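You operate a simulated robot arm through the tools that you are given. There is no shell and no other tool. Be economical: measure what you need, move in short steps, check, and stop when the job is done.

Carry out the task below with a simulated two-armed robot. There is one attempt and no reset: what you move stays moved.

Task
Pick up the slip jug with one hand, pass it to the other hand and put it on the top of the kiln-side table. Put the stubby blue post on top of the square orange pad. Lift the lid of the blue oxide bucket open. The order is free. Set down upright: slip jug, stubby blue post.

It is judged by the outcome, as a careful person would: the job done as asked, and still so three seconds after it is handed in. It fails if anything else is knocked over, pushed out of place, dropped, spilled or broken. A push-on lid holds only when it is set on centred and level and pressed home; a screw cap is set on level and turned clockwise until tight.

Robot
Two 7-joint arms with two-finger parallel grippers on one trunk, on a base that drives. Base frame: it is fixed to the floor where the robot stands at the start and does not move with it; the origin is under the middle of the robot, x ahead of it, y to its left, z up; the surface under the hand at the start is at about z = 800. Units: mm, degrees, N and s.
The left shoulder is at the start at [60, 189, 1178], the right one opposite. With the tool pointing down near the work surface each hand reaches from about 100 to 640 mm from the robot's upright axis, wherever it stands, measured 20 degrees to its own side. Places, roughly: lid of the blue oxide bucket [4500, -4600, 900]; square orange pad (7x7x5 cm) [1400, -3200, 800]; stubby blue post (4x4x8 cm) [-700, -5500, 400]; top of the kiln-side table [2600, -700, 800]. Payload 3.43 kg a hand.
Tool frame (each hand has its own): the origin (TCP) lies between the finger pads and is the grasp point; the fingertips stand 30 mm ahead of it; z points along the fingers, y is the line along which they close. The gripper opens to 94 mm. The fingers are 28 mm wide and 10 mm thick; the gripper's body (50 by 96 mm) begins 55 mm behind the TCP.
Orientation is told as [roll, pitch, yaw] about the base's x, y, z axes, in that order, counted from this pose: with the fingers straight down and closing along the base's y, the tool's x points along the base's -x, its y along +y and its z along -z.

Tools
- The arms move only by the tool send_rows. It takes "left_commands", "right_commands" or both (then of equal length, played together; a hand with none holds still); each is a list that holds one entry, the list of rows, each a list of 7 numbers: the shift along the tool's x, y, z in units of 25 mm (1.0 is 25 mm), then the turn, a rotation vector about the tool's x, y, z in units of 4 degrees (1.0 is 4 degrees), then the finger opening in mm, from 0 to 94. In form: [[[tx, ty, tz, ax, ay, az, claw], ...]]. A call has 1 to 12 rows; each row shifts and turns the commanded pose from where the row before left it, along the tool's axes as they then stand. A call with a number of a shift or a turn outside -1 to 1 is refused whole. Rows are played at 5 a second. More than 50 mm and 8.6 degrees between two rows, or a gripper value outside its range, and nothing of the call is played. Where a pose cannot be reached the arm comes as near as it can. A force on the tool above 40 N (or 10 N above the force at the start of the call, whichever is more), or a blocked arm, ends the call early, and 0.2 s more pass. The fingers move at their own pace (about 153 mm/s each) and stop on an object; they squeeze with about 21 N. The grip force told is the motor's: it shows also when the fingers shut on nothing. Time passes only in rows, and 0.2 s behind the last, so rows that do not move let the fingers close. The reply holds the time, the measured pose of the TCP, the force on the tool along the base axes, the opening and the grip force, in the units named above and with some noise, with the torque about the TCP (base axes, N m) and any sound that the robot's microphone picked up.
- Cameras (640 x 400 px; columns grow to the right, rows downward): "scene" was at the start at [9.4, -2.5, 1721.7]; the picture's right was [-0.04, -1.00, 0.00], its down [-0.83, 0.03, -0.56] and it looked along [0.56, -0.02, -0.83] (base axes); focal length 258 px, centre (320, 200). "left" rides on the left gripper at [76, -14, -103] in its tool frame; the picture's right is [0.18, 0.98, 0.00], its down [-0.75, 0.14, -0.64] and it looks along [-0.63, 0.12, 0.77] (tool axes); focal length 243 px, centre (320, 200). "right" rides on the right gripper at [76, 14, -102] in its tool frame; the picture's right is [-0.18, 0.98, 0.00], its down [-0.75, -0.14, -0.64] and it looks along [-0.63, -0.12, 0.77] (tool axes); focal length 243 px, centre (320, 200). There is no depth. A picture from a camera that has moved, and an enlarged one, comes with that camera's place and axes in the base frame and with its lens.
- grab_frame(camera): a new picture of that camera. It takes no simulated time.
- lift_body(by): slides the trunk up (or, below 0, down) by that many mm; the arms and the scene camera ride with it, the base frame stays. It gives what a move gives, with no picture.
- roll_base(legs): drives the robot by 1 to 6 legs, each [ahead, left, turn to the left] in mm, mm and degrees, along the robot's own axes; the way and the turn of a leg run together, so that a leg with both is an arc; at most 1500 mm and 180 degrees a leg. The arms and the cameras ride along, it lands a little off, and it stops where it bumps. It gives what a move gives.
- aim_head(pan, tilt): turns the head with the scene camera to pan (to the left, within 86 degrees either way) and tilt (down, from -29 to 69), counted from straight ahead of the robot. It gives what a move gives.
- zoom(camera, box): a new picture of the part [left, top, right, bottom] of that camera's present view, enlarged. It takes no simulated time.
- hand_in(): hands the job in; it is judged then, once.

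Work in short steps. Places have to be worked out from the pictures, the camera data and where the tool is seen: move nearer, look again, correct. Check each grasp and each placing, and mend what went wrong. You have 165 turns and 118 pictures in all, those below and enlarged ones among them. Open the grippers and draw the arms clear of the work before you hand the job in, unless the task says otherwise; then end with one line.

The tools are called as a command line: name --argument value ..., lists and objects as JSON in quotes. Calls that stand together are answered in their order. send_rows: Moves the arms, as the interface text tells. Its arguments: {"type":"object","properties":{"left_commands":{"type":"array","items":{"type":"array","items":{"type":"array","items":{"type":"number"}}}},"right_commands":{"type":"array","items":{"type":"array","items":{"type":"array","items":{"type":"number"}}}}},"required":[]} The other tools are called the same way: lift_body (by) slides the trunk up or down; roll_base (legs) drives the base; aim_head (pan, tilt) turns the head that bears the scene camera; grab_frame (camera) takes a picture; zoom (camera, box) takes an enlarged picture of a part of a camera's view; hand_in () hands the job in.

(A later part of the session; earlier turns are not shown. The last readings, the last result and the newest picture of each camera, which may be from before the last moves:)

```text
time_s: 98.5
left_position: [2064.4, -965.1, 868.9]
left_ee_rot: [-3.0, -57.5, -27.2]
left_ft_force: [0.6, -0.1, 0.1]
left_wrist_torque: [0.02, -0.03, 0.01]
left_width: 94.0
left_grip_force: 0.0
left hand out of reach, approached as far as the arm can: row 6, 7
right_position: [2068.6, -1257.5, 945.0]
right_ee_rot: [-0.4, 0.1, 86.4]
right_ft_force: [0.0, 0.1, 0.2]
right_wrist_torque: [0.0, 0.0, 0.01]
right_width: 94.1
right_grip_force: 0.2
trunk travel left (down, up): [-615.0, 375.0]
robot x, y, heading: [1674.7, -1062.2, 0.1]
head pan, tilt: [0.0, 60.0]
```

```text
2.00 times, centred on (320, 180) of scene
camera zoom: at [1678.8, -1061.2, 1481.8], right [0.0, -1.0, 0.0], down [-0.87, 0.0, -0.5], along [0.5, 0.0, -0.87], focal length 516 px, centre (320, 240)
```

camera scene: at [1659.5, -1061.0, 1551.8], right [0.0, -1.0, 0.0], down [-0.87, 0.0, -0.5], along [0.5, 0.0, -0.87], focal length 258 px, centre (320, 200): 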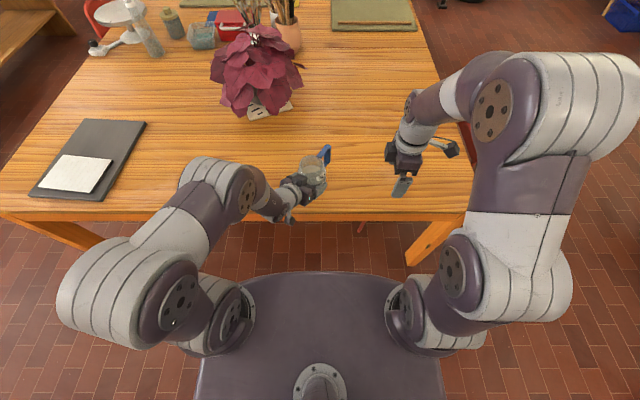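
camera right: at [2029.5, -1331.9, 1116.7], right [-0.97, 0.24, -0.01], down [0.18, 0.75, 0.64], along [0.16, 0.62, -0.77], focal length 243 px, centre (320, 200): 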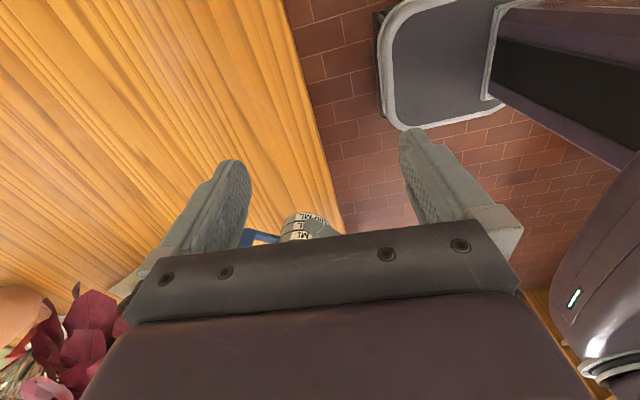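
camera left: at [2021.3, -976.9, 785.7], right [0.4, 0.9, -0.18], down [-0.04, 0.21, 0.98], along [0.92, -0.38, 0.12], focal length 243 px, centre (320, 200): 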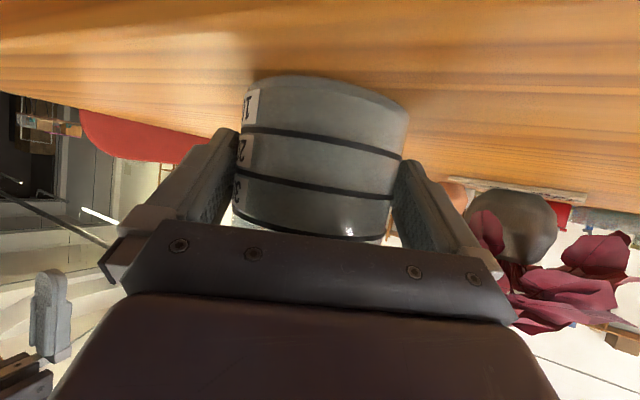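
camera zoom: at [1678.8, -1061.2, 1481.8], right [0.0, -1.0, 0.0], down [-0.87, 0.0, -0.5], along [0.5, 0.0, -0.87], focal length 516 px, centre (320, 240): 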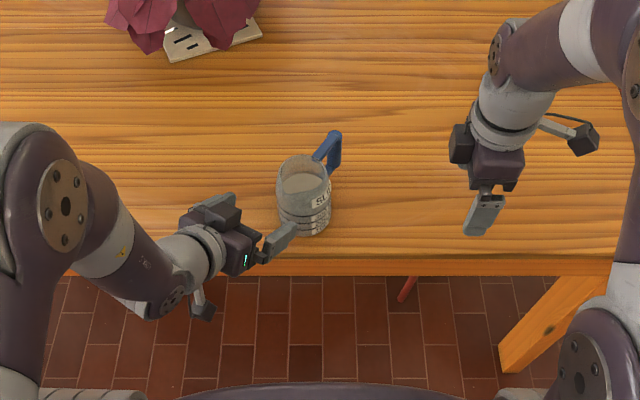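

The jug stands upright on the kiln-side table, well inside the edge. I back away, raise the trunk, and head around toward the far corner where the blue post is.

roll_base --legs '[[-450, 0, 0]]'

lift_body --by 235

roll_base --legs '[[0, -900, 0], [0, 0, -90], [0, -1050, 0]]'

aim_head --pan 0 --tilt 22

grab_frame --camera "scene"

```text
time_s: 101.2
left_position: [1614.7, -967.5, 869.0]
left_ee_rot: [-3.0, -57.5, -27.4]
left_ft_force: [-0.2, -0.4, 0.0]
left_wrist_torque: [0.01, 0.0, 0.0]
left_width: 93.9
left_grip_force: 0.1
right_position: [1617.4, -1258.8, 946.4]
right_ee_rot: [-0.5, 0.1, 86.4]
right_ft_force: [-0.7, -0.5, -0.2]
right_wrist_torque: [0.0, -0.05, -0.01]
right_width: 94.0
right_grip_force: 0.1
trunk travel left (down, up): [-615.0, 375.0]
robot x, y, heading: [1226.5, -1061.3, 0.3]
head pan, tilt: [0.0, 60.0]
```

```text
time_s: 103.7
left_position: [1613.2, -967.7, 1103.8]
left_ee_rot: [-3.0, -57.5, -27.3]
left_ft_force: [0.1, 0.4, -0.2]
left_wrist_torque: [0.0, -0.03, 0.02]
left_width: 94.0
left_grip_force: 0.0
right_position: [1618.9, -1258.6, 1180.5]
right_ee_rot: [-0.4, 0.1, 86.4]
right_ft_force: [0.4, 0.4, -0.6]
right_wrist_torque: [0.01, -0.01, 0.02]
right_width: 94.0
right_grip_force: 0.0
trunk travel left (down, up): [-850.0, 140.0]
robot x, y, heading: [1222.4, -1061.4, 0.1]
head pan, tilt: [0.0, 60.0]
```

```text
time_s: 117.2
left_position: [265.2, -2351.0, 1102.7]
left_ee_rot: [-3.0, -57.6, -116.9]
left_ft_force: [-0.4, 0.3, 1.1]
left_wrist_torque: [-0.01, 0.02, -0.02]
left_width: 93.9
left_grip_force: 0.0
right_position: [-25.1, -2357.3, 1181.6]
right_ee_rot: [-0.5, 0.2, -3.2]
right_ft_force: [-0.3, 0.4, -0.7]
right_wrist_torque: [-0.05, 0.0, 0.03]
right_width: 93.9
right_grip_force: 0.1
trunk travel left (down, up): [-850.0, 140.0]
robot x, y, heading: [171.1, -1957.9, -89.5]
head pan, tilt: [0.0, 60.0]
```

```text
time_s: 118.3
left_position: [265.6, -2350.5, 1102.5]
left_ee_rot: [-3.0, -57.5, -116.9]
left_ft_force: [0.3, 0.4, -0.3]
left_wrist_torque: [0.01, 0.0, 0.01]
left_width: 93.9
left_grip_force: 0.0
right_position: [-26.2, -2357.1, 1180.9]
right_ee_rot: [-0.4, 0.2, -3.3]
right_ft_force: [-0.5, 0.0, 0.9]
right_wrist_torque: [0.01, 0.0, -0.03]
right_width: 94.1
right_grip_force: 0.0
trunk travel left (down, up): [-850.0, 140.0]
robot x, y, heading: [167.0, -1962.0, -89.6]
head pan, tilt: [0.0, 22.0]
```

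```text
71 pictures are left
camera scene: at [166.3, -1992.7, 1771.6], right [-1.0, -0.01, 0.0], down [0.0, 0.38, -0.93], along [0.01, -0.93, -0.38], focal length 258 px, centre (320, 200)
```

scene: 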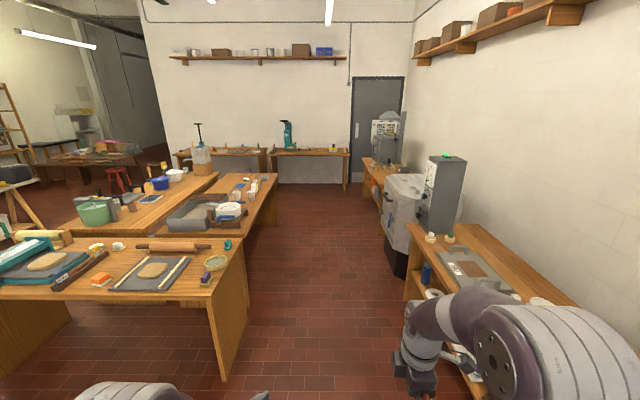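

I zoom where the post should be (around pixel 382,196) and at the orange pad.

zoom --camera "scene" --box '[330, 140, 450, 215]'

zoom --camera "scene" --box '[40, 225, 240, 350]'

```text
5.33 times, centred on (390, 178) of scene
camera zoom: at [166.3, -1992.7, 1771.6], right [-1.0, -0.01, 0.0], down [0.0, 0.38, -0.93], along [0.01, -0.93, -0.38], focal length 1376 px, centre (-53, 320)
```

zoom: 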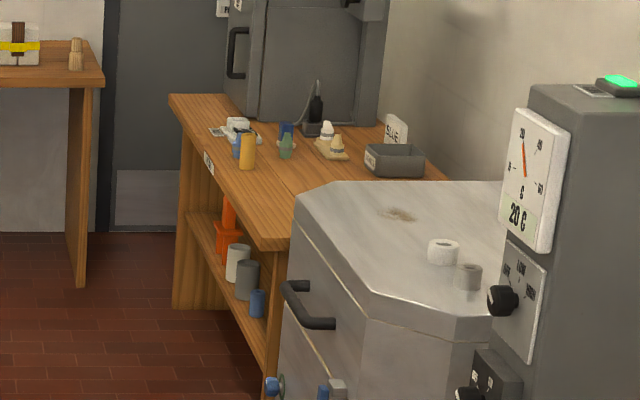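

```text
3.20 times, centred on (140, 288) of scene
camera zoom: at [166.3, -1992.7, 1771.6], right [-1.0, -0.01, 0.0], down [0.0, 0.38, -0.93], along [0.01, -0.93, -0.38], focal length 825 px, centre (896, -80)
```

zoom: 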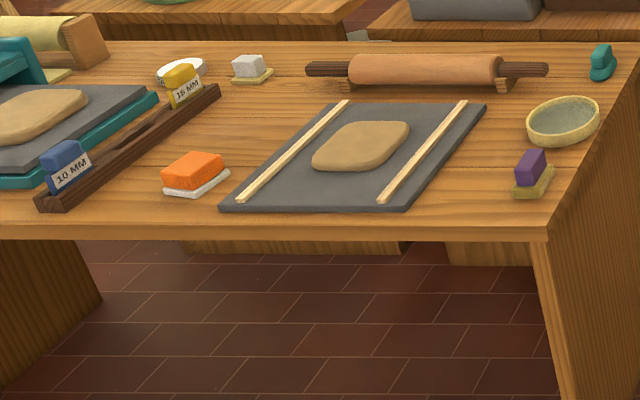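

The blue post stands on the bench's lower shelf (≈ -640, -5480, z≈400), beside a grey cylinder; the orange pad is on the near island top. I drive down the corridor centre to get close.

roll_base --legs '[[0, 80, 0], [1500, 0, 0], [1100, 0, 0]]'

aim_head --pan -45 --tilt 45

grab_frame --camera "scene"

```text
time_s: 131.6
left_position: [368.6, -4938.5, 1102.6]
left_ee_rot: [-3.0, -57.5, -117.0]
left_ft_force: [0.3, 0.4, -0.9]
left_wrist_torque: [0.0, 0.01, -0.03]
left_width: 93.9
left_grip_force: 0.1
right_position: [78.0, -4943.1, 1179.2]
right_ee_rot: [-0.4, 0.1, -3.3]
right_ft_force: [0.4, 0.2, 0.0]
right_wrist_torque: [0.02, 0.03, 0.02]
right_width: 94.1
right_grip_force: 0.1
trunk travel left (down, up): [-850.0, 140.0]
robot x, y, heading: [274.9, -4548.1, -89.3]
head pan, tilt: [0.0, 22.0]
```

```text
time_s: 132.7
left_position: [368.5, -4939.4, 1103.5]
left_ee_rot: [-3.0, -57.6, -117.0]
left_ft_force: [-0.4, -0.6, 0.3]
left_wrist_torque: [0.01, -0.01, 0.04]
left_width: 93.8
left_grip_force: 0.1
right_position: [76.5, -4944.0, 1181.5]
right_ee_rot: [-0.4, 0.1, -3.3]
right_ft_force: [-0.6, 0.4, 0.4]
right_wrist_torque: [-0.02, 0.02, -0.01]
right_width: 93.9
right_grip_force: 0.2
trunk travel left (down, up): [-850.0, 140.0]
robot x, y, heading: [269.7, -4549.2, -89.5]
head pan, tilt: [-45.0, 45.0]
```

```text
68 pictures are left
camera scene: at [211.8, -4545.8, 1736.3], right [-0.71, 0.7, 0.0], down [0.5, 0.5, -0.71], along [-0.5, -0.5, -0.71], focal length 258 px, centre (320, 200)
```

scene: 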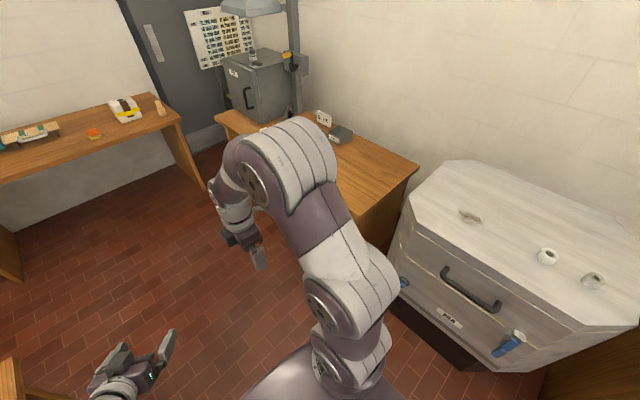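

I move on beside the bench and turn to face it (heading 180), then lower the trunk to see the lower shelf.

roll_base --legs '[[880, -130, 0], [0, 0, -90]]'

lift_body --by -560

aim_head --pan 0 --tilt 40

grab_frame --camera "scene"

```text
time_s: 141.2
left_position: [-244.1, -5530.8, 1103.1]
left_ee_rot: [-3.0, -57.5, 153.3]
left_ft_force: [-0.2, 0.1, -0.5]
left_wrist_torque: [-0.01, 0.02, -0.01]
left_width: 93.9
left_grip_force: 0.0
right_position: [-251.2, -5239.4, 1181.2]
right_ee_rot: [-0.4, 0.1, -93.2]
right_ft_force: [-0.1, 0.2, 0.6]
right_wrist_torque: [0.02, 0.01, -0.05]
right_width: 93.9
right_grip_force: 0.0
trunk travel left (down, up): [-850.0, 140.0]
robot x, y, heading: [142.1, -5432.3, -179.5]
head pan, tilt: [-45.0, 45.0]
```

```text
refused: -560 is not a number from -400 to 400
```

```text
time_s: 142.3
left_position: [-244.2, -5529.7, 1102.9]
left_ee_rot: [-3.1, -57.4, 153.2]
left_ft_force: [0.4, 0.3, 0.2]
left_wrist_torque: [0.03, 0.02, -0.03]
left_width: 94.2
left_grip_force: 0.1
right_position: [-252.5, -5238.4, 1179.9]
right_ee_rot: [-0.4, 0.1, -93.0]
right_ft_force: [0.4, -0.7, 0.2]
right_wrist_torque: [-0.01, -0.01, 0.01]
right_width: 94.0
right_grip_force: 0.1
trunk travel left (down, up): [-850.0, 140.0]
robot x, y, heading: [146.7, -5432.0, -179.2]
head pan, tilt: [0.0, 40.0]
```

```text
67 pictures are left
camera scene: at [118.6, -5431.1, 1743.5], right [-0.01, 1.0, 0.0], down [0.64, 0.01, -0.77], along [-0.77, -0.01, -0.64], focal length 258 px, centre (320, 200)
```

scene: 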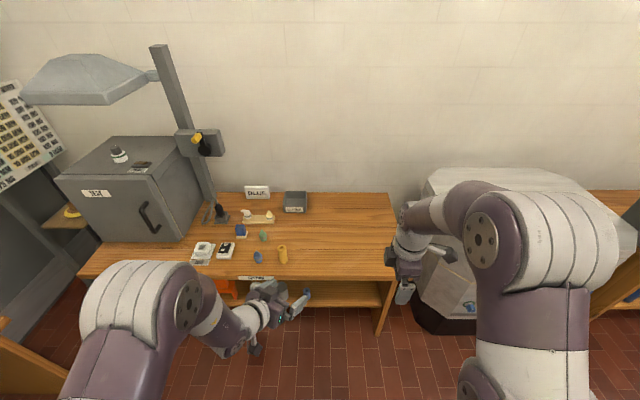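

Now I lower the trunk in two goes (hands are still in front of the bench edge) and look under.

lift_body --by -400

lift_body --by -160

aim_head --pan 0 --tilt 38

grab_frame --camera "scene"

grab_frame --camera "left"

```text
time_s: 146.1
left_position: [-243.7, -5529.6, 703.2]
left_ee_rot: [-3.1, -57.6, 153.2]
left_ft_force: [0.2, 0.3, -1.0]
left_wrist_torque: [-0.02, -0.01, 0.02]
left_width: 94.1
left_grip_force: 0.0
right_position: [-250.5, -5238.0, 782.2]
right_ee_rot: [-0.4, 0.1, -93.1]
right_ft_force: [0.0, 0.3, -0.1]
right_wrist_torque: [-0.03, 0.03, 0.03]
right_width: 93.9
right_grip_force: 0.0
trunk travel left (down, up): [-450.0, 540.0]
robot x, y, heading: [144.9, -5428.3, -179.4]
head pan, tilt: [0.0, 40.0]
```

```text
time_s: 148.0
left_position: [-243.1, -5529.8, 543.3]
left_ee_rot: [-3.0, -57.6, 153.2]
left_ft_force: [0.5, -0.1, -0.1]
left_wrist_torque: [0.0, -0.02, -0.01]
left_width: 94.2
left_grip_force: 0.0
right_position: [-250.8, -5239.1, 621.6]
right_ee_rot: [-0.5, 0.1, -93.1]
right_ft_force: [-0.1, -0.3, 0.2]
right_wrist_torque: [0.01, -0.02, -0.02]
right_width: 94.2
right_grip_force: 0.0
trunk travel left (down, up): [-290.0, 700.0]
robot x, y, heading: [144.1, -5429.0, -179.5]
head pan, tilt: [0.0, 40.0]
```

```text
time_s: 148.6
left_position: [-243.6, -5530.2, 543.5]
left_ee_rot: [-2.9, -57.5, 153.2]
left_ft_force: [0.0, -1.1, 0.4]
left_wrist_torque: [-0.01, 0.0, 0.0]
left_width: 93.9
left_grip_force: 0.0
right_position: [-250.7, -5237.8, 620.8]
right_ee_rot: [-0.4, 0.1, -93.1]
right_ft_force: [0.1, -0.4, 1.0]
right_wrist_torque: [0.04, 0.04, 0.02]
right_width: 93.9
right_grip_force: 0.0
trunk travel left (down, up): [-290.0, 700.0]
robot x, y, heading: [143.2, -5431.6, -179.6]
head pan, tilt: [0.0, 38.0]
```

```text
66 pictures are left
camera scene: at [117.3, -5431.2, 1186.5], right [-0.01, 1.0, 0.0], down [0.62, 0.01, -0.79], along [-0.79, -0.01, -0.62], focal length 258 px, centre (320, 200)
```

scene: 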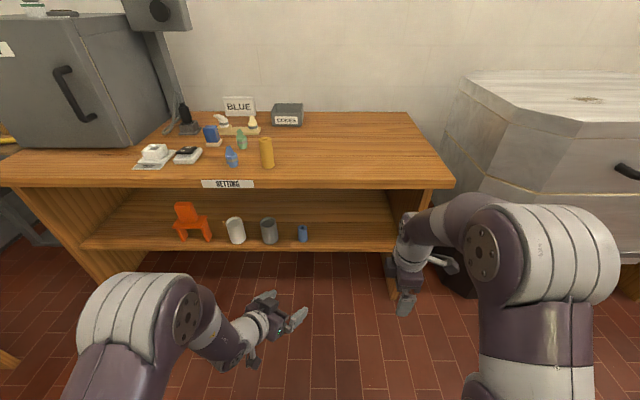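

```text
65 pictures are left
camera left: at [-126.7, -5580.5, 533.9], right [-0.39, -0.9, -0.18], down [0.04, -0.21, 0.98], along [-0.92, 0.38, 0.12], focal length 243 px, centre (320, 200)
```

left: 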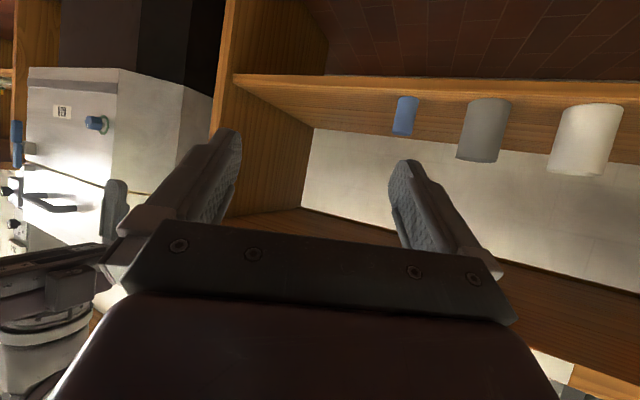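

The post is clearly visible, near the shelf's front edge at about (-655, -5513), shelf z≈357, 87 mm clear of the grey pot. I zoom to see its shape.

zoom --camera "left" --box '[360, 60, 540, 180]'

zoom --camera "scene" --box '[250, 195, 350, 265]'

```text
3.33 times, centred on (450, 120) of left
camera zoom: at [-126.7, -5580.5, 533.9], right [-0.39, -0.9, -0.18], down [0.04, -0.21, 0.98], along [-0.92, 0.38, 0.12], focal length 809 px, centre (-113, 467)
```

zoom: 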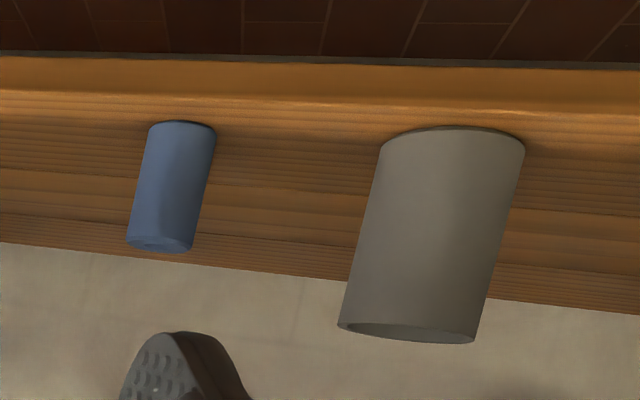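

```text
5.71 times, centred on (300, 230) of scene
camera zoom: at [117.3, -5431.2, 1186.5], right [-0.01, 1.0, 0.0], down [0.62, 0.01, -0.79], along [-0.79, -0.01, -0.62], focal length 1474 px, centre (434, 29)
```

zoom: 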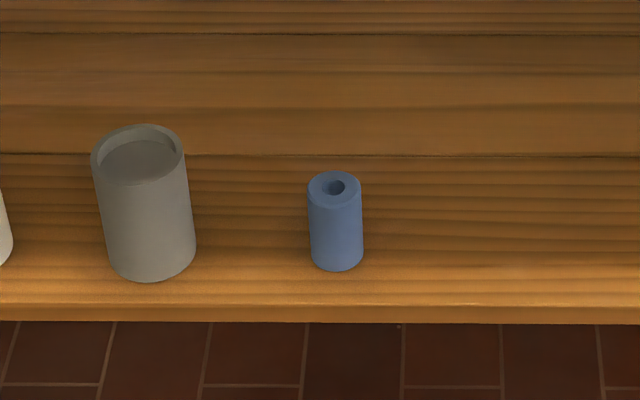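

It is a round post with a hole in top. I lower the trunk 77 mm more, and extend the left arm 100 mm forward in free space to save driving distance.

lift_body --by -77

send_rows --left_commands '[[[-0.43, 0, 0.67, 0, 0, 0, 80], [-0.43, 0, 0.67, 0, 0, 0, 80], [-0.43, 0, 0.67, 0, 0, 0, 80], [-0.43, 0, 0.67, 0, 0, 0, 80], [-0.43, 0, 0.67, 0, 0, 0, 80], [0, 0, 0, 0, 0, 0, 80]]]'

```text
time_s: 149.7
left_position: [-244.7, -5528.7, 465.8]
left_ee_rot: [-3.1, -57.5, 153.2]
left_ft_force: [1.0, -0.4, 0.2]
left_wrist_torque: [0.04, -0.01, -0.01]
left_width: 94.1
left_grip_force: 0.1
right_position: [-250.9, -5239.4, 544.1]
right_ee_rot: [-0.4, 0.1, -93.2]
right_ft_force: [0.3, 0.4, -0.6]
right_wrist_torque: [0.02, 0.03, 0.01]
right_width: 94.2
right_grip_force: 0.0
trunk travel left (down, up): [-213.0, 777.0]
robot x, y, heading: [144.7, -5433.3, -179.2]
head pan, tilt: [0.0, 38.0]
```

```text
time_s: 151.1
left_position: [-331.0, -5480.5, 467.0]
left_ee_rot: [-3.1, -57.6, 153.2]
left_ft_force: [0.1, -0.1, -0.9]
left_wrist_torque: [-0.02, 0.02, 0.01]
left_width: 79.7
left_grip_force: 0.0
right_position: [-251.0, -5238.4, 544.5]
right_ee_rot: [-0.4, 0.0, -93.2]
right_ft_force: [0.4, -1.1, -0.4]
right_wrist_torque: [-0.03, 0.01, 0.03]
right_width: 94.0
right_grip_force: 0.0
trunk travel left (down, up): [-213.0, 777.0]
robot x, y, heading: [144.9, -5430.4, -179.2]
head pan, tilt: [0.0, 38.0]
```

The right hand would meet the bench top, so I pull it back 175 mm before driving.

send_rows --right_commands '[[[0, 1, 0, 0, 0, 0, 94], [0, 1, 0, 0, 0, 0, 94], [0, 1, 0, 0, 0, 0, 94], [0, 1, 0, 0, 0, 0, 94], [0, 1, 0, 0, 0, 0, 94], [0, 1, 0, 0, 0, 0, 94], [0, 1, 0, 0, 0, 0, 94], [0, 0, 0, 0, 0, 0, 94]]]'

roll_base --legs '[[0, 79, 0], [130, 0, 0]]'

grab_frame --camera "scene"

grab_frame --camera "left"

```text
time_s: 152.9
left_position: [-332.0, -5480.4, 467.9]
left_ee_rot: [-3.0, -57.5, 153.2]
left_ft_force: [0.1, 0.5, -0.5]
left_wrist_torque: [0.01, -0.01, -0.04]
left_width: 80.0
left_grip_force: 0.2
right_position: [-81.2, -5248.3, 540.2]
right_ee_rot: [-0.3, 0.2, -93.2]
right_ft_force: [0.6, -0.4, -1.0]
right_wrist_torque: [0.0, 0.01, 0.02]
right_width: 94.1
right_grip_force: 0.0
right hand out of reach, approached as far as the arm can: row 7
trunk travel left (down, up): [-213.0, 777.0]
robot x, y, heading: [143.2, -5429.9, -179.2]
head pan, tilt: [0.0, 38.0]
```

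```text
time_s: 154.9
left_position: [-459.4, -5562.0, 467.2]
left_ee_rot: [-3.1, -57.4, 153.3]
left_ft_force: [0.2, 0.0, 0.1]
left_wrist_torque: [-0.01, -0.04, -0.01]
left_width: 80.2
left_grip_force: 0.0
right_position: [-209.2, -5330.5, 540.4]
right_ee_rot: [-0.3, 0.2, -93.1]
right_ft_force: [0.0, 0.2, -0.2]
right_wrist_torque: [0.01, -0.02, 0.04]
right_width: 93.8
right_grip_force: 0.1
trunk travel left (down, up): [-213.0, 777.0]
robot x, y, heading: [19.9, -5512.2, -179.3]
head pan, tilt: [0.0, 38.0]
```

```text
62 pictures are left
camera scene: at [-10.4, -5512.1, 1109.5], right [-0.01, 1.0, 0.0], down [0.62, 0.01, -0.79], along [-0.79, -0.01, -0.62], focal length 258 px, centre (320, 200)
```

scene: 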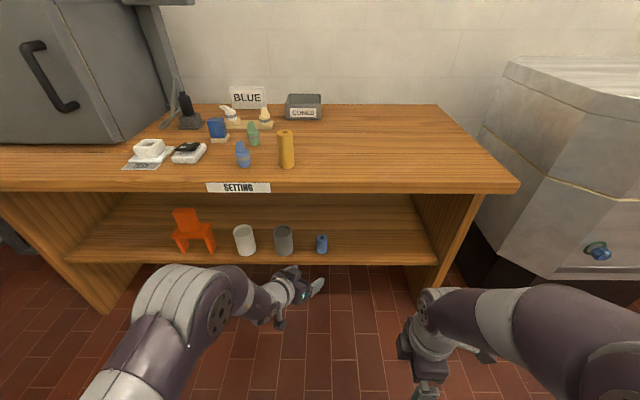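

```text
61 pictures are left
camera left: at [-341.0, -5612.5, 457.7], right [-0.39, -0.9, -0.18], down [0.04, -0.21, 0.98], along [-0.92, 0.38, 0.12], focal length 243 px, centre (320, 200)
```

left: 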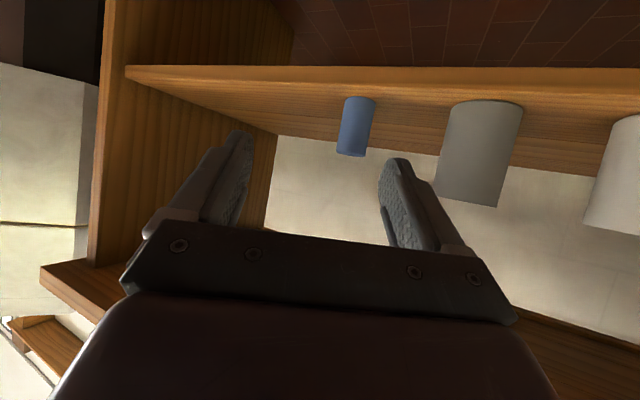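

Both views agree: post axis ≈ (-662, -5512), base z≈352. I drive 112 mm ahead to the pre-grasp position and check the view.

roll_base --legs '[[112, -4, 0]]'

grab_frame --camera "left"

```text
time_s: 156.1
left_position: [-571.0, -5558.0, 466.3]
left_ee_rot: [-3.0, -57.5, 153.1]
left_ft_force: [-1.0, -0.3, -0.9]
left_wrist_torque: [-0.02, 0.0, 0.01]
left_width: 80.2
left_grip_force: 0.1
right_position: [-321.3, -5326.8, 541.1]
right_ee_rot: [-0.3, 0.2, -93.3]
right_ft_force: [-0.2, 1.0, 0.4]
right_wrist_torque: [-0.03, -0.01, -0.02]
right_width: 93.8
right_grip_force: 0.2
trunk travel left (down, up): [-213.0, 777.0]
robot x, y, heading: [-91.0, -5513.2, -179.8]
head pan, tilt: [0.0, 38.0]
```

```text
60 pictures are left
camera left: at [-453.0, -5609.1, 457.7], right [-0.39, -0.9, -0.18], down [0.04, -0.21, 0.98], along [-0.92, 0.38, 0.12], focal length 243 px, centre (320, 200)
```

left: 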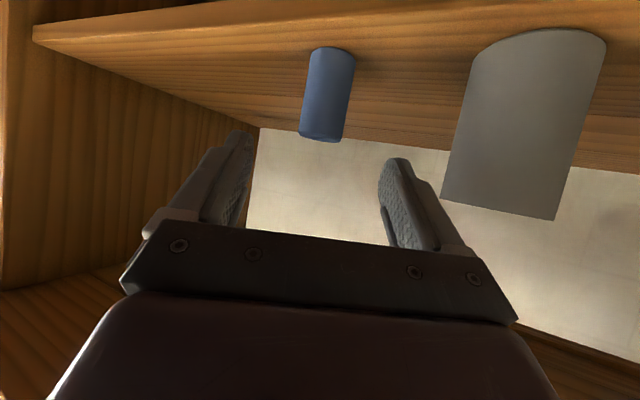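

The post is centred between the open fingers' path. I advance 120 mm along the fingers.

send_rows --left_commands '[[[0, 0, 0.6, 0, 0, 0, 80], [0.02, 0, 0.7, 0, 0, 0, 80], [0.02, 0, 0.7, 0, 0, 0, 80], [0.02, 0, 0.7, 0, 0, 0, 80], [0.02, 0, 0.7, 0, 0, 0, 80], [0, 0, 0.6, 0, 0, 0, 80], [0, 0, 0.4, 0, 0, 0, 80], [0, 0, 0.3, 0, 0, 0, 80], [0, 0, 0, 0, 0, 0, 80]]]'

grab_frame --camera "left"

```text
time_s: 158.1
left_position: [-655.6, -5508.2, 402.4]
left_ee_rot: [-3.1, -57.5, 153.2]
left_ft_force: [-0.1, 0.2, 0.3]
left_wrist_torque: [-0.02, -0.01, -0.03]
left_width: 80.1
left_grip_force: 0.1
right_position: [-320.7, -5326.6, 540.9]
right_ee_rot: [-0.3, 0.2, -93.2]
right_ft_force: [0.0, -0.4, -0.3]
right_wrist_torque: [-0.01, 0.0, 0.01]
right_width: 93.8
right_grip_force: 0.0
trunk travel left (down, up): [-213.0, 777.0]
robot x, y, heading: [-92.5, -5509.2, -179.4]
head pan, tilt: [0.0, 38.0]
```

```text
59 pictures are left
camera left: at [-538.3, -5559.1, 393.1], right [-0.39, -0.9, -0.18], down [0.04, -0.21, 0.98], along [-0.92, 0.38, 0.12], focal length 243 px, centre (320, 200)
```

left: 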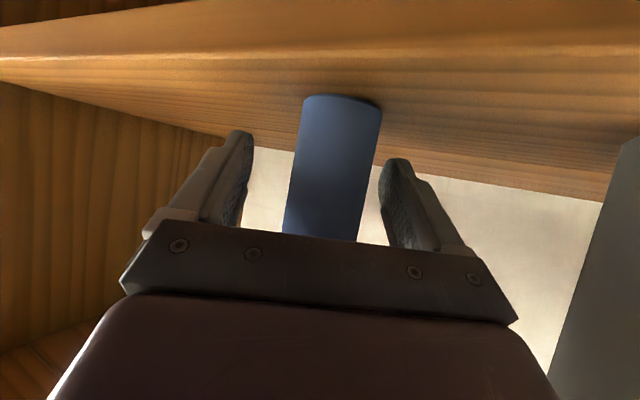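

The post sits slightly to one side (≈5 mm). I centre on it, move in 5 mm, and close.

send_rows --left_commands '[[[0, 0.19, 0.2, 0, 0, 0, 80], [0, 0, 0, 0, 0, 0, 70], [0, 0, 0, 0, 0, 0, 60], [0, 0, 0, 0, 0, 0, 50], [0, 0, 0, 0, 0, 0, 40], [0, 0, 0, 0, 0, 0, 20], [0, 0, 0, 0, 0, 0, 10]]]'

grab_frame --camera "left"

```text
time_s: 159.7
left_position: [-662.2, -5512.0, 399.9]
left_ee_rot: [-3.0, -57.5, 153.0]
left_ft_force: [0.0, 0.1, 0.8]
left_wrist_torque: [-0.03, 0.07, -0.04]
left_width: 43.8
left_grip_force: 21.0
right_position: [-320.9, -5325.5, 541.9]
right_ee_rot: [-0.3, 0.1, -93.2]
right_ft_force: [0.3, 0.9, 0.0]
right_wrist_torque: [0.02, -0.04, 0.01]
right_width: 93.7
right_grip_force: 0.1
trunk travel left (down, up): [-213.0, 777.0]
robot x, y, heading: [-92.1, -5510.8, -179.6]
head pan, tilt: [0.0, 38.0]
```

```text
58 pictures are left
camera left: at [-544.2, -5561.5, 390.4], right [-0.39, -0.9, -0.18], down [0.04, -0.21, 0.98], along [-0.92, 0.38, 0.12], focal length 243 px, centre (320, 200)
```

left: 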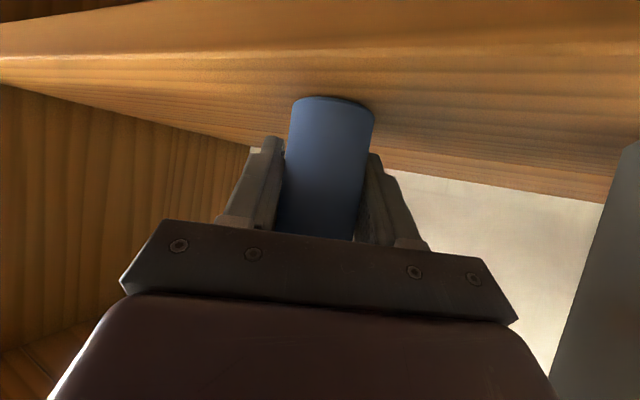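

Gripped at 43.8 mm. I lift with the trunk by 25 mm and check before backing out.

lift_body --by 25

grab_frame --camera "left"

```text
time_s: 160.4
left_position: [-662.5, -5511.8, 424.5]
left_ee_rot: [-3.0, -57.6, 153.2]
left_ft_force: [0.3, -0.2, -1.3]
left_wrist_torque: [-0.01, 0.02, 0.01]
left_width: 43.9
left_grip_force: 20.8
right_position: [-322.3, -5326.8, 567.9]
right_ee_rot: [-0.3, 0.2, -93.2]
right_ft_force: [0.6, 0.3, -0.1]
right_wrist_torque: [-0.01, -0.04, 0.02]
right_width: 94.3
right_grip_force: 0.0
trunk travel left (down, up): [-238.0, 752.0]
robot x, y, heading: [-89.9, -5512.6, -179.4]
head pan, tilt: [0.0, 38.0]
```

```text
57 pictures are left
camera left: at [-544.1, -5561.5, 415.1], right [-0.39, -0.9, -0.18], down [0.04, -0.21, 0.98], along [-0.92, 0.38, 0.12], focal length 243 px, centre (320, 200)
```

left: 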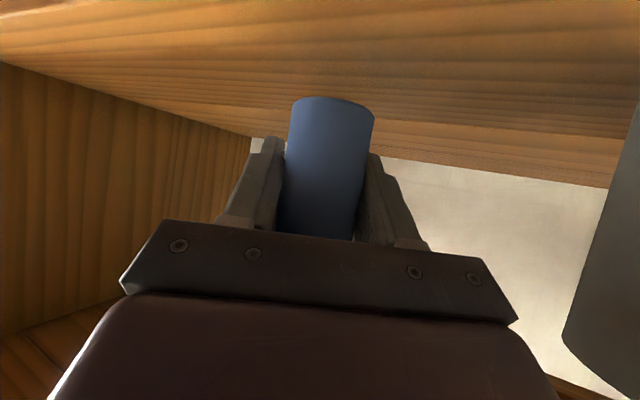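

The post is held. I back straight out, raise the trunk, turn to -y heading, and drive back up the corridor.

roll_base --legs '[[-360, 0, 0]]'

lift_body --by 400

lift_body --by 210

roll_base --legs '[[0, 0, 90], [-1500, 0, 0], [-1500, 0, 0], [-250, 0, 0]]'

grab_frame --camera "left"

```text
time_s: 162.7
left_position: [-300.3, -5506.5, 424.6]
left_ee_rot: [-3.1, -57.4, 153.0]
left_ft_force: [-0.3, 0.1, -1.2]
left_wrist_torque: [-0.01, 0.02, 0.0]
left_width: 43.4
left_grip_force: 20.7
right_position: [39.6, -5323.8, 565.4]
right_ee_rot: [-0.2, 0.1, -93.3]
right_ft_force: [-0.4, -0.1, 0.4]
right_wrist_torque: [-0.02, -0.02, -0.01]
right_width: 94.2
right_grip_force: 0.1
trunk travel left (down, up): [-238.0, 752.0]
robot x, y, heading: [268.4, -5500.8, -179.6]
head pan, tilt: [0.0, 38.0]
```

```text
time_s: 166.5
left_position: [-300.5, -5506.2, 824.4]
left_ee_rot: [-3.0, -57.5, 153.0]
left_ft_force: [0.2, -0.3, -2.2]
left_wrist_torque: [0.0, 0.0, 0.02]
left_width: 43.3
left_grip_force: 20.7
right_position: [39.4, -5324.2, 965.9]
right_ee_rot: [-0.4, 0.2, -93.3]
right_ft_force: [0.3, 0.3, 0.9]
right_wrist_torque: [0.0, -0.03, 0.01]
right_width: 94.2
right_grip_force: 0.0
trunk travel left (down, up): [-638.0, 352.0]
robot x, y, heading: [266.1, -5506.2, -179.6]
head pan, tilt: [0.0, 38.0]
```

```text
time_s: 168.8
left_position: [-300.4, -5507.3, 1034.4]
left_ee_rot: [-3.0, -57.5, 153.0]
left_ft_force: [-0.6, -0.2, -0.6]
left_wrist_torque: [-0.01, 0.0, -0.01]
left_width: 43.7
left_grip_force: 21.8
right_position: [39.9, -5324.4, 1176.3]
right_ee_rot: [-0.3, 0.2, -93.4]
right_ft_force: [0.3, 0.4, -0.2]
right_wrist_torque: [0.01, -0.02, 0.02]
right_width: 94.1
right_grip_force: 0.1
trunk travel left (down, up): [-848.0, 142.0]
robot x, y, heading: [267.4, -5505.2, -179.7]
head pan, tilt: [0.0, 38.0]
```

```text
time_s: 188.4
left_position: [250.5, -2835.4, 1033.5]
left_ee_rot: [-3.0, -57.5, -117.1]
left_ft_force: [-0.6, 0.6, -2.2]
left_wrist_torque: [0.04, 0.0, -0.01]
left_width: 43.5
left_grip_force: 20.9
right_position: [68.1, -2494.3, 1175.1]
right_ee_rot: [-0.3, 0.1, -3.5]
right_ft_force: [-0.4, 0.7, 0.5]
right_wrist_torque: [-0.01, 0.03, -0.01]
right_width: 94.2
right_grip_force: 0.0
trunk travel left (down, up): [-848.0, 142.0]
robot x, y, heading: [253.0, -2265.8, -90.0]
head pan, tilt: [0.0, 38.0]
```

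```text
56 pictures are left
camera left: at [300.9, -2718.5, 1024.9], right [0.9, -0.4, -0.18], down [0.21, 0.03, 0.98], along [-0.38, -0.92, 0.12], focal length 243 px, centre (320, 200)
```

left: 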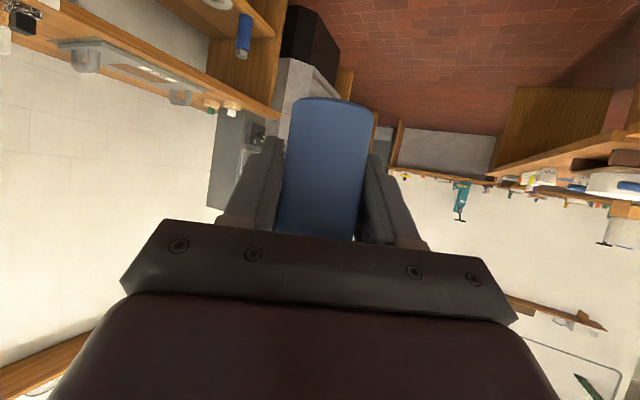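

The post is still firmly held. I slide left along the island's near side to x≈1378 and look at the pad.

roll_base --legs '[[0, 1125, 0]]'

aim_head --pan 0 --tilt 50

grab_frame --camera "scene"

```text
time_s: 194.2
left_position: [1383.7, -2822.8, 1034.3]
left_ee_rot: [-3.0, -57.5, -116.4]
left_ft_force: [0.5, -0.9, -0.7]
left_wrist_torque: [0.02, 0.01, -0.02]
left_width: 43.4
left_grip_force: 21.2
right_position: [1196.9, -2483.8, 1175.6]
right_ee_rot: [-0.2, 0.1, -2.6]
right_ft_force: [0.5, -0.4, -0.1]
right_wrist_torque: [-0.02, 0.0, 0.03]
right_width: 94.1
right_grip_force: 0.1
trunk travel left (down, up): [-848.0, 142.0]
robot x, y, heading: [1378.9, -2254.1, -88.7]
head pan, tilt: [0.0, 38.0]
```

```text
time_s: 194.9
left_position: [1383.8, -2823.1, 1033.9]
left_ee_rot: [-2.9, -57.5, -116.3]
left_ft_force: [0.4, 0.8, -1.3]
left_wrist_torque: [-0.02, -0.01, -0.01]
left_width: 43.5
left_grip_force: 21.2
right_position: [1195.8, -2483.3, 1175.5]
right_ee_rot: [-0.3, 0.2, -2.6]
right_ft_force: [0.5, -0.8, 0.0]
right_wrist_torque: [0.01, -0.05, 0.01]
right_width: 94.1
right_grip_force: 0.1
trunk travel left (down, up): [-848.0, 142.0]
robot x, y, heading: [1378.7, -2253.0, -89.0]
head pan, tilt: [0.0, 50.0]
```

```text
55 pictures are left
camera scene: at [1375.7, -2271.4, 1727.4], right [-1.0, -0.02, 0.0], down [-0.01, 0.77, -0.64], along [0.01, -0.64, -0.77], focal length 258 px, centre (320, 200)
```

scene: 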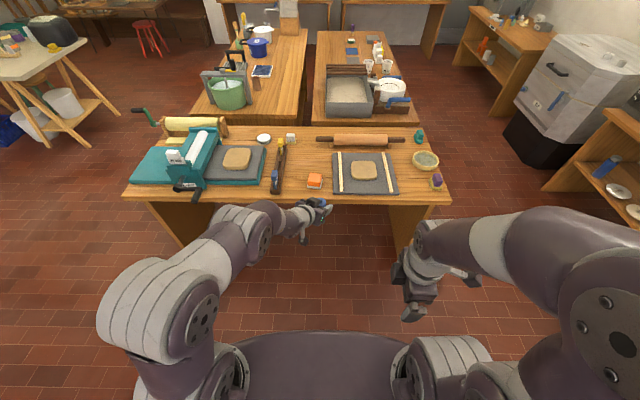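

zoom --camera "scene" --box '[240, 120, 400, 220]'

```text
4.00 times, centred on (320, 170) of scene
camera zoom: at [1375.7, -2271.4, 1727.4], right [-1.0, -0.02, 0.0], down [-0.01, 0.77, -0.64], along [0.01, -0.64, -0.77], focal length 1032 px, centre (320, 320)
```

zoom: 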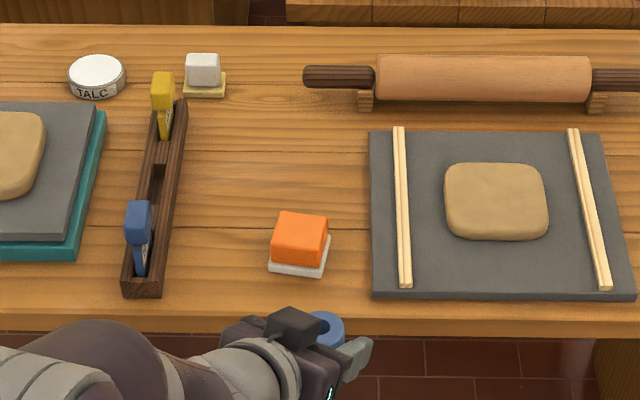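

The pad centre is near (1413, −3146), top ≈ z 850. The post hangs ~39 mm below the TCP with its axis at the TCP. I drive most of the way over and look.

roll_base --legs '[[318, 24, -0.5]]'

lift_body --by -100

grab_frame --camera "left"

zoom --camera "scene" --box '[220, 110, 420, 235]'

```text
time_s: 197.1
left_position: [1405.6, -3142.9, 1033.8]
left_ee_rot: [-3.0, -57.5, -117.0]
left_ft_force: [0.9, 0.2, -1.3]
left_wrist_torque: [0.01, -0.02, -0.02]
left_width: 43.3
left_grip_force: 21.0
right_position: [1222.5, -2802.0, 1175.9]
right_ee_rot: [-0.2, 0.2, -3.2]
right_ft_force: [0.3, -0.3, 0.0]
right_wrist_torque: [-0.04, 0.02, -0.01]
right_width: 93.9
right_grip_force: 0.1
trunk travel left (down, up): [-848.0, 142.0]
robot x, y, heading: [1406.6, -2573.6, -89.6]
head pan, tilt: [0.0, 50.0]
```

```text
time_s: 198.4
left_position: [1406.0, -3142.4, 935.3]
left_ee_rot: [-3.1, -57.5, -116.9]
left_ft_force: [-0.2, 1.1, -0.7]
left_wrist_torque: [-0.01, -0.01, -0.03]
left_width: 43.4
left_grip_force: 21.5
right_position: [1221.7, -2802.1, 1076.4]
right_ee_rot: [-0.3, 0.2, -3.1]
right_ft_force: [0.6, 0.5, -0.4]
right_wrist_torque: [0.04, -0.01, 0.0]
right_width: 93.6
right_grip_force: 0.0
trunk travel left (down, up): [-748.0, 242.0]
robot x, y, heading: [1402.9, -2567.7, -89.4]
head pan, tilt: [0.0, 50.0]
```

```text
53 pictures are left
camera left: at [1455.9, -3026.0, 925.3], right [0.9, -0.4, -0.18], down [0.21, 0.04, 0.98], along [-0.38, -0.92, 0.12], focal length 243 px, centre (320, 200)
```

left: 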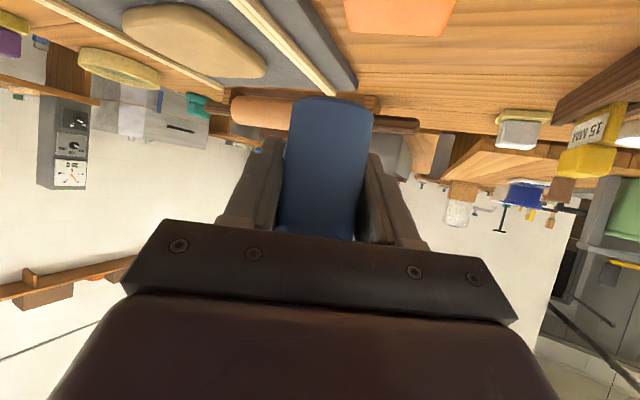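

```text
3.20 times, centred on (320, 172) of scene
camera zoom: at [1403.5, -2592.0, 1627.4], right [-1.0, -0.01, 0.0], down [-0.01, 0.77, -0.64], along [0.01, -0.64, -0.77], focal length 825 px, centre (320, 288)
```

zoom: 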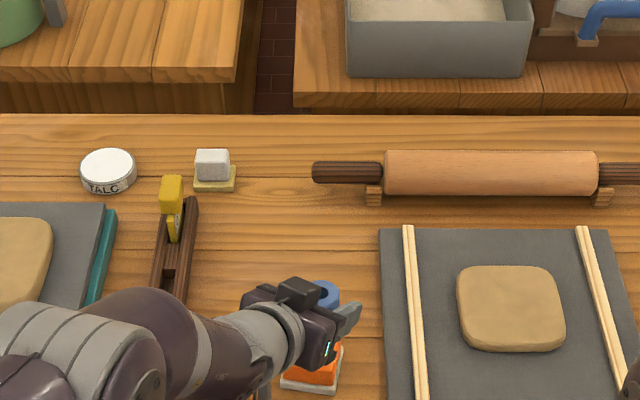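

The pad top may be a bit lower than 850. I back off 150 mm and take two left-camera views at different heights to fix its place.

roll_base --legs '[[-150, 0, 0]]'

grab_frame --camera "left"

lift_body --by -50

grab_frame --camera "left"

```text
time_s: 199.8
left_position: [1405.4, -2994.6, 934.4]
left_ee_rot: [-3.0, -57.5, -117.0]
left_ft_force: [0.3, 0.2, -1.8]
left_wrist_torque: [-0.03, 0.01, 0.01]
left_width: 43.3
left_grip_force: 20.7
right_position: [1221.6, -2653.2, 1074.8]
right_ee_rot: [-0.3, 0.1, -3.3]
right_ft_force: [-0.1, 0.6, -0.4]
right_wrist_torque: [-0.03, 0.03, 0.0]
right_width: 93.8
right_grip_force: 0.0
trunk travel left (down, up): [-748.0, 242.0]
robot x, y, heading: [1401.2, -2423.6, -89.5]
head pan, tilt: [0.0, 50.0]
```

```text
51 pictures are left
camera left: at [1454.6, -2877.0, 924.9], right [0.9, -0.4, -0.18], down [0.21, 0.04, 0.98], along [-0.38, -0.92, 0.12], focal length 243 px, centre (320, 200)
```

left: 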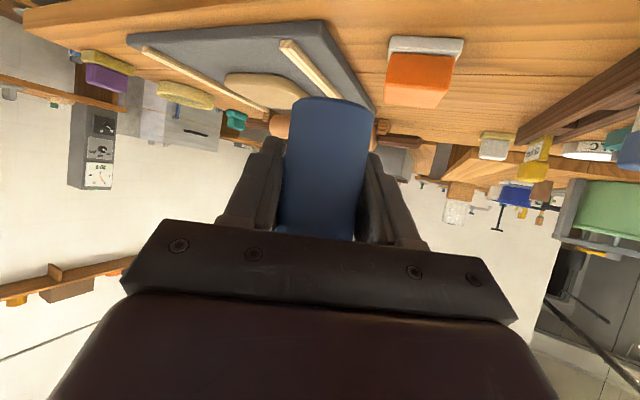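

```text
time_s: 200.7
left_position: [1404.8, -2995.5, 885.5]
left_ee_rot: [-3.0, -57.5, -116.9]
left_ft_force: [0.5, 0.3, -2.0]
left_wrist_torque: [0.02, -0.04, -0.04]
left_width: 43.6
left_grip_force: 21.0
right_position: [1221.3, -2652.5, 1025.3]
right_ee_rot: [-0.3, 0.2, -3.3]
right_ft_force: [0.3, 0.4, 0.3]
right_wrist_torque: [0.03, -0.02, 0.02]
right_width: 94.0
right_grip_force: 0.0
trunk travel left (down, up): [-698.0, 292.0]
robot x, y, heading: [1400.8, -2424.9, -89.5]
head pan, tilt: [0.0, 50.0]
```

```text
50 pictures are left
camera left: at [1454.6, -2876.9, 875.1], right [0.9, -0.4, -0.18], down [0.21, 0.04, 0.98], along [-0.38, -0.92, 0.12], focal length 243 px, centre (320, 200)
```

left: 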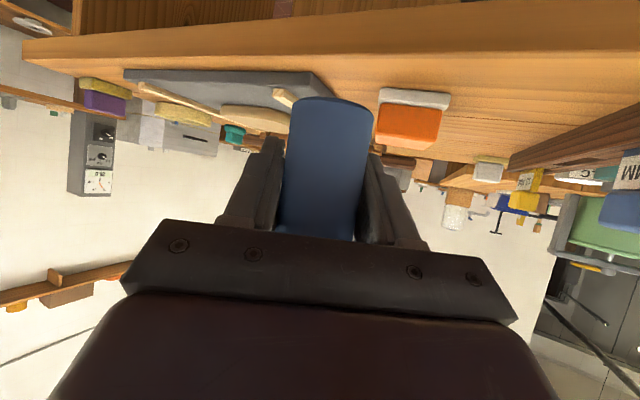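

zoom --camera "left" --box '[360, 70, 480, 160]'

roll_base --legs '[[70, 10, 0]]'

zoom --camera "left" --box '[340, 20, 480, 125]'

```text
4.44 times, centred on (420, 115) of left
camera zoom: at [1454.6, -2876.9, 875.1], right [0.9, -0.4, -0.18], down [0.21, 0.04, 0.98], along [-0.38, -0.92, 0.12], focal length 1078 px, centre (-124, 578)
```

zoom: 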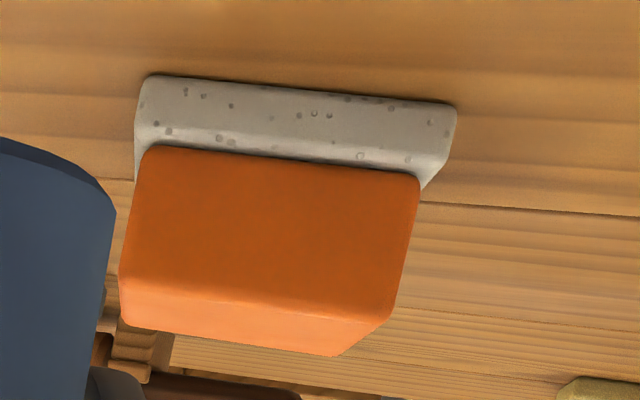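

```text
time_s: 201.7
left_position: [1416.0, -3064.9, 884.7]
left_ee_rot: [-3.1, -57.3, -116.9]
left_ft_force: [0.1, -0.3, -2.3]
left_wrist_torque: [0.03, 0.01, -0.04]
left_width: 43.5
left_grip_force: 20.8
right_position: [1230.3, -2723.3, 1025.4]
right_ee_rot: [-0.3, 0.1, -3.3]
right_ft_force: [-0.1, -1.4, -0.3]
right_wrist_torque: [0.03, 0.03, 0.04]
right_width: 94.0
right_grip_force: 0.1
trunk travel left (down, up): [-698.0, 292.0]
robot x, y, heading: [1411.8, -2498.3, -89.6]
head pan, tilt: [0.0, 50.0]
```

```text
3.81 times, centred on (410, 72) of left
camera zoom: at [1465.3, -2947.2, 874.6], right [0.9, -0.4, -0.18], down [0.21, 0.03, 0.98], along [-0.38, -0.92, 0.12], focal length 924 px, centre (-23, 686)
```

zoom: 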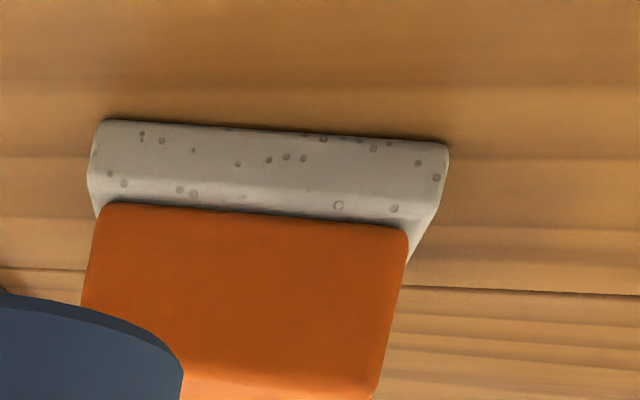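

Triangulated: island top z≈782, pad top z≈826, centred near (1417, −3168), turned ~15°. I raise 25 mm, move 103 mm ahead over it, and check from the scene camera.

lift_body --by 25

roll_base --legs '[[103, 0, 0]]'

zoom --camera "scene" --box '[260, 170, 380, 245]'

grab_frame --camera "left"

```text
time_s: 202.4
left_position: [1414.9, -3064.4, 907.3]
left_ee_rot: [-3.0, -57.4, -117.0]
left_ft_force: [-0.5, -0.7, -1.2]
left_wrist_torque: [-0.03, 0.0, -0.01]
left_width: 43.5
left_grip_force: 20.9
right_position: [1230.8, -2723.8, 1050.6]
right_ee_rot: [-0.3, 0.3, -3.3]
right_ft_force: [0.5, 0.5, 0.1]
right_wrist_torque: [0.0, 0.0, -0.04]
right_width: 94.0
right_grip_force: 0.0
trunk travel left (down, up): [-723.0, 267.0]
robot x, y, heading: [1416.9, -2495.7, -89.6]
head pan, tilt: [0.0, 50.0]
```

```text
time_s: 203.6
left_position: [1414.4, -3166.2, 908.8]
left_ee_rot: [-3.0, -57.5, -117.0]
left_ft_force: [0.2, -0.2, -1.5]
left_wrist_torque: [-0.01, 0.01, 0.0]
left_width: 43.5
left_grip_force: 21.0
right_position: [1231.3, -2824.8, 1051.0]
right_ee_rot: [-0.2, 0.3, -3.4]
right_ft_force: [-0.4, 0.4, -0.1]
right_wrist_torque: [0.02, 0.03, 0.0]
right_width: 94.0
right_grip_force: 0.1
trunk travel left (down, up): [-723.0, 267.0]
robot x, y, heading: [1417.5, -2597.8, -89.5]
head pan, tilt: [0.0, 50.0]
```

```text
5.33 times, centred on (320, 208) of scene
camera zoom: at [1413.6, -2615.0, 1602.3], right [-1.0, -0.01, 0.0], down [-0.01, 0.77, -0.64], along [0.0, -0.64, -0.77], focal length 1376 px, centre (320, 160)
```

zoom: 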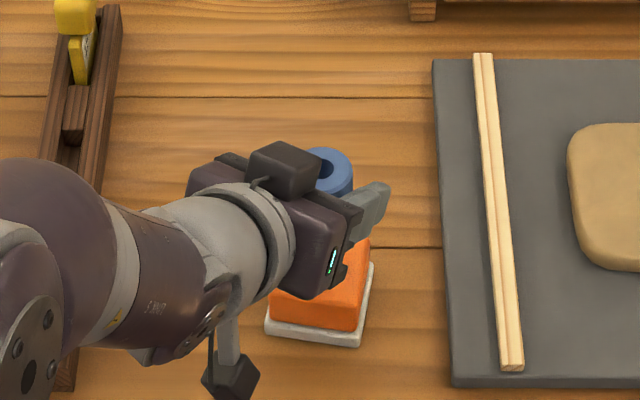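

```text
46 pictures are left
camera left: at [1465.7, -3048.8, 900.0], right [0.9, -0.4, -0.18], down [0.21, 0.04, 0.98], along [-0.38, -0.92, 0.12], focal length 243 px, centre (320, 200)
```

left: 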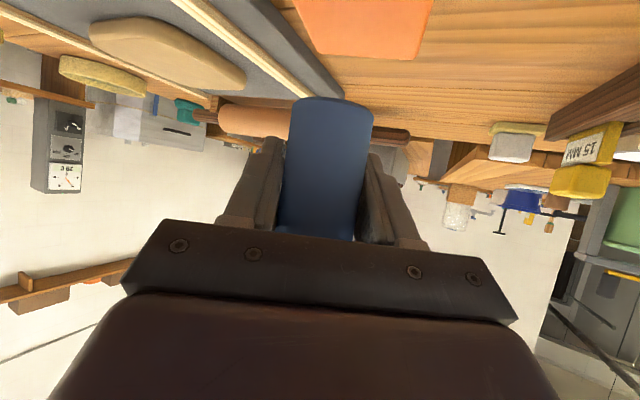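

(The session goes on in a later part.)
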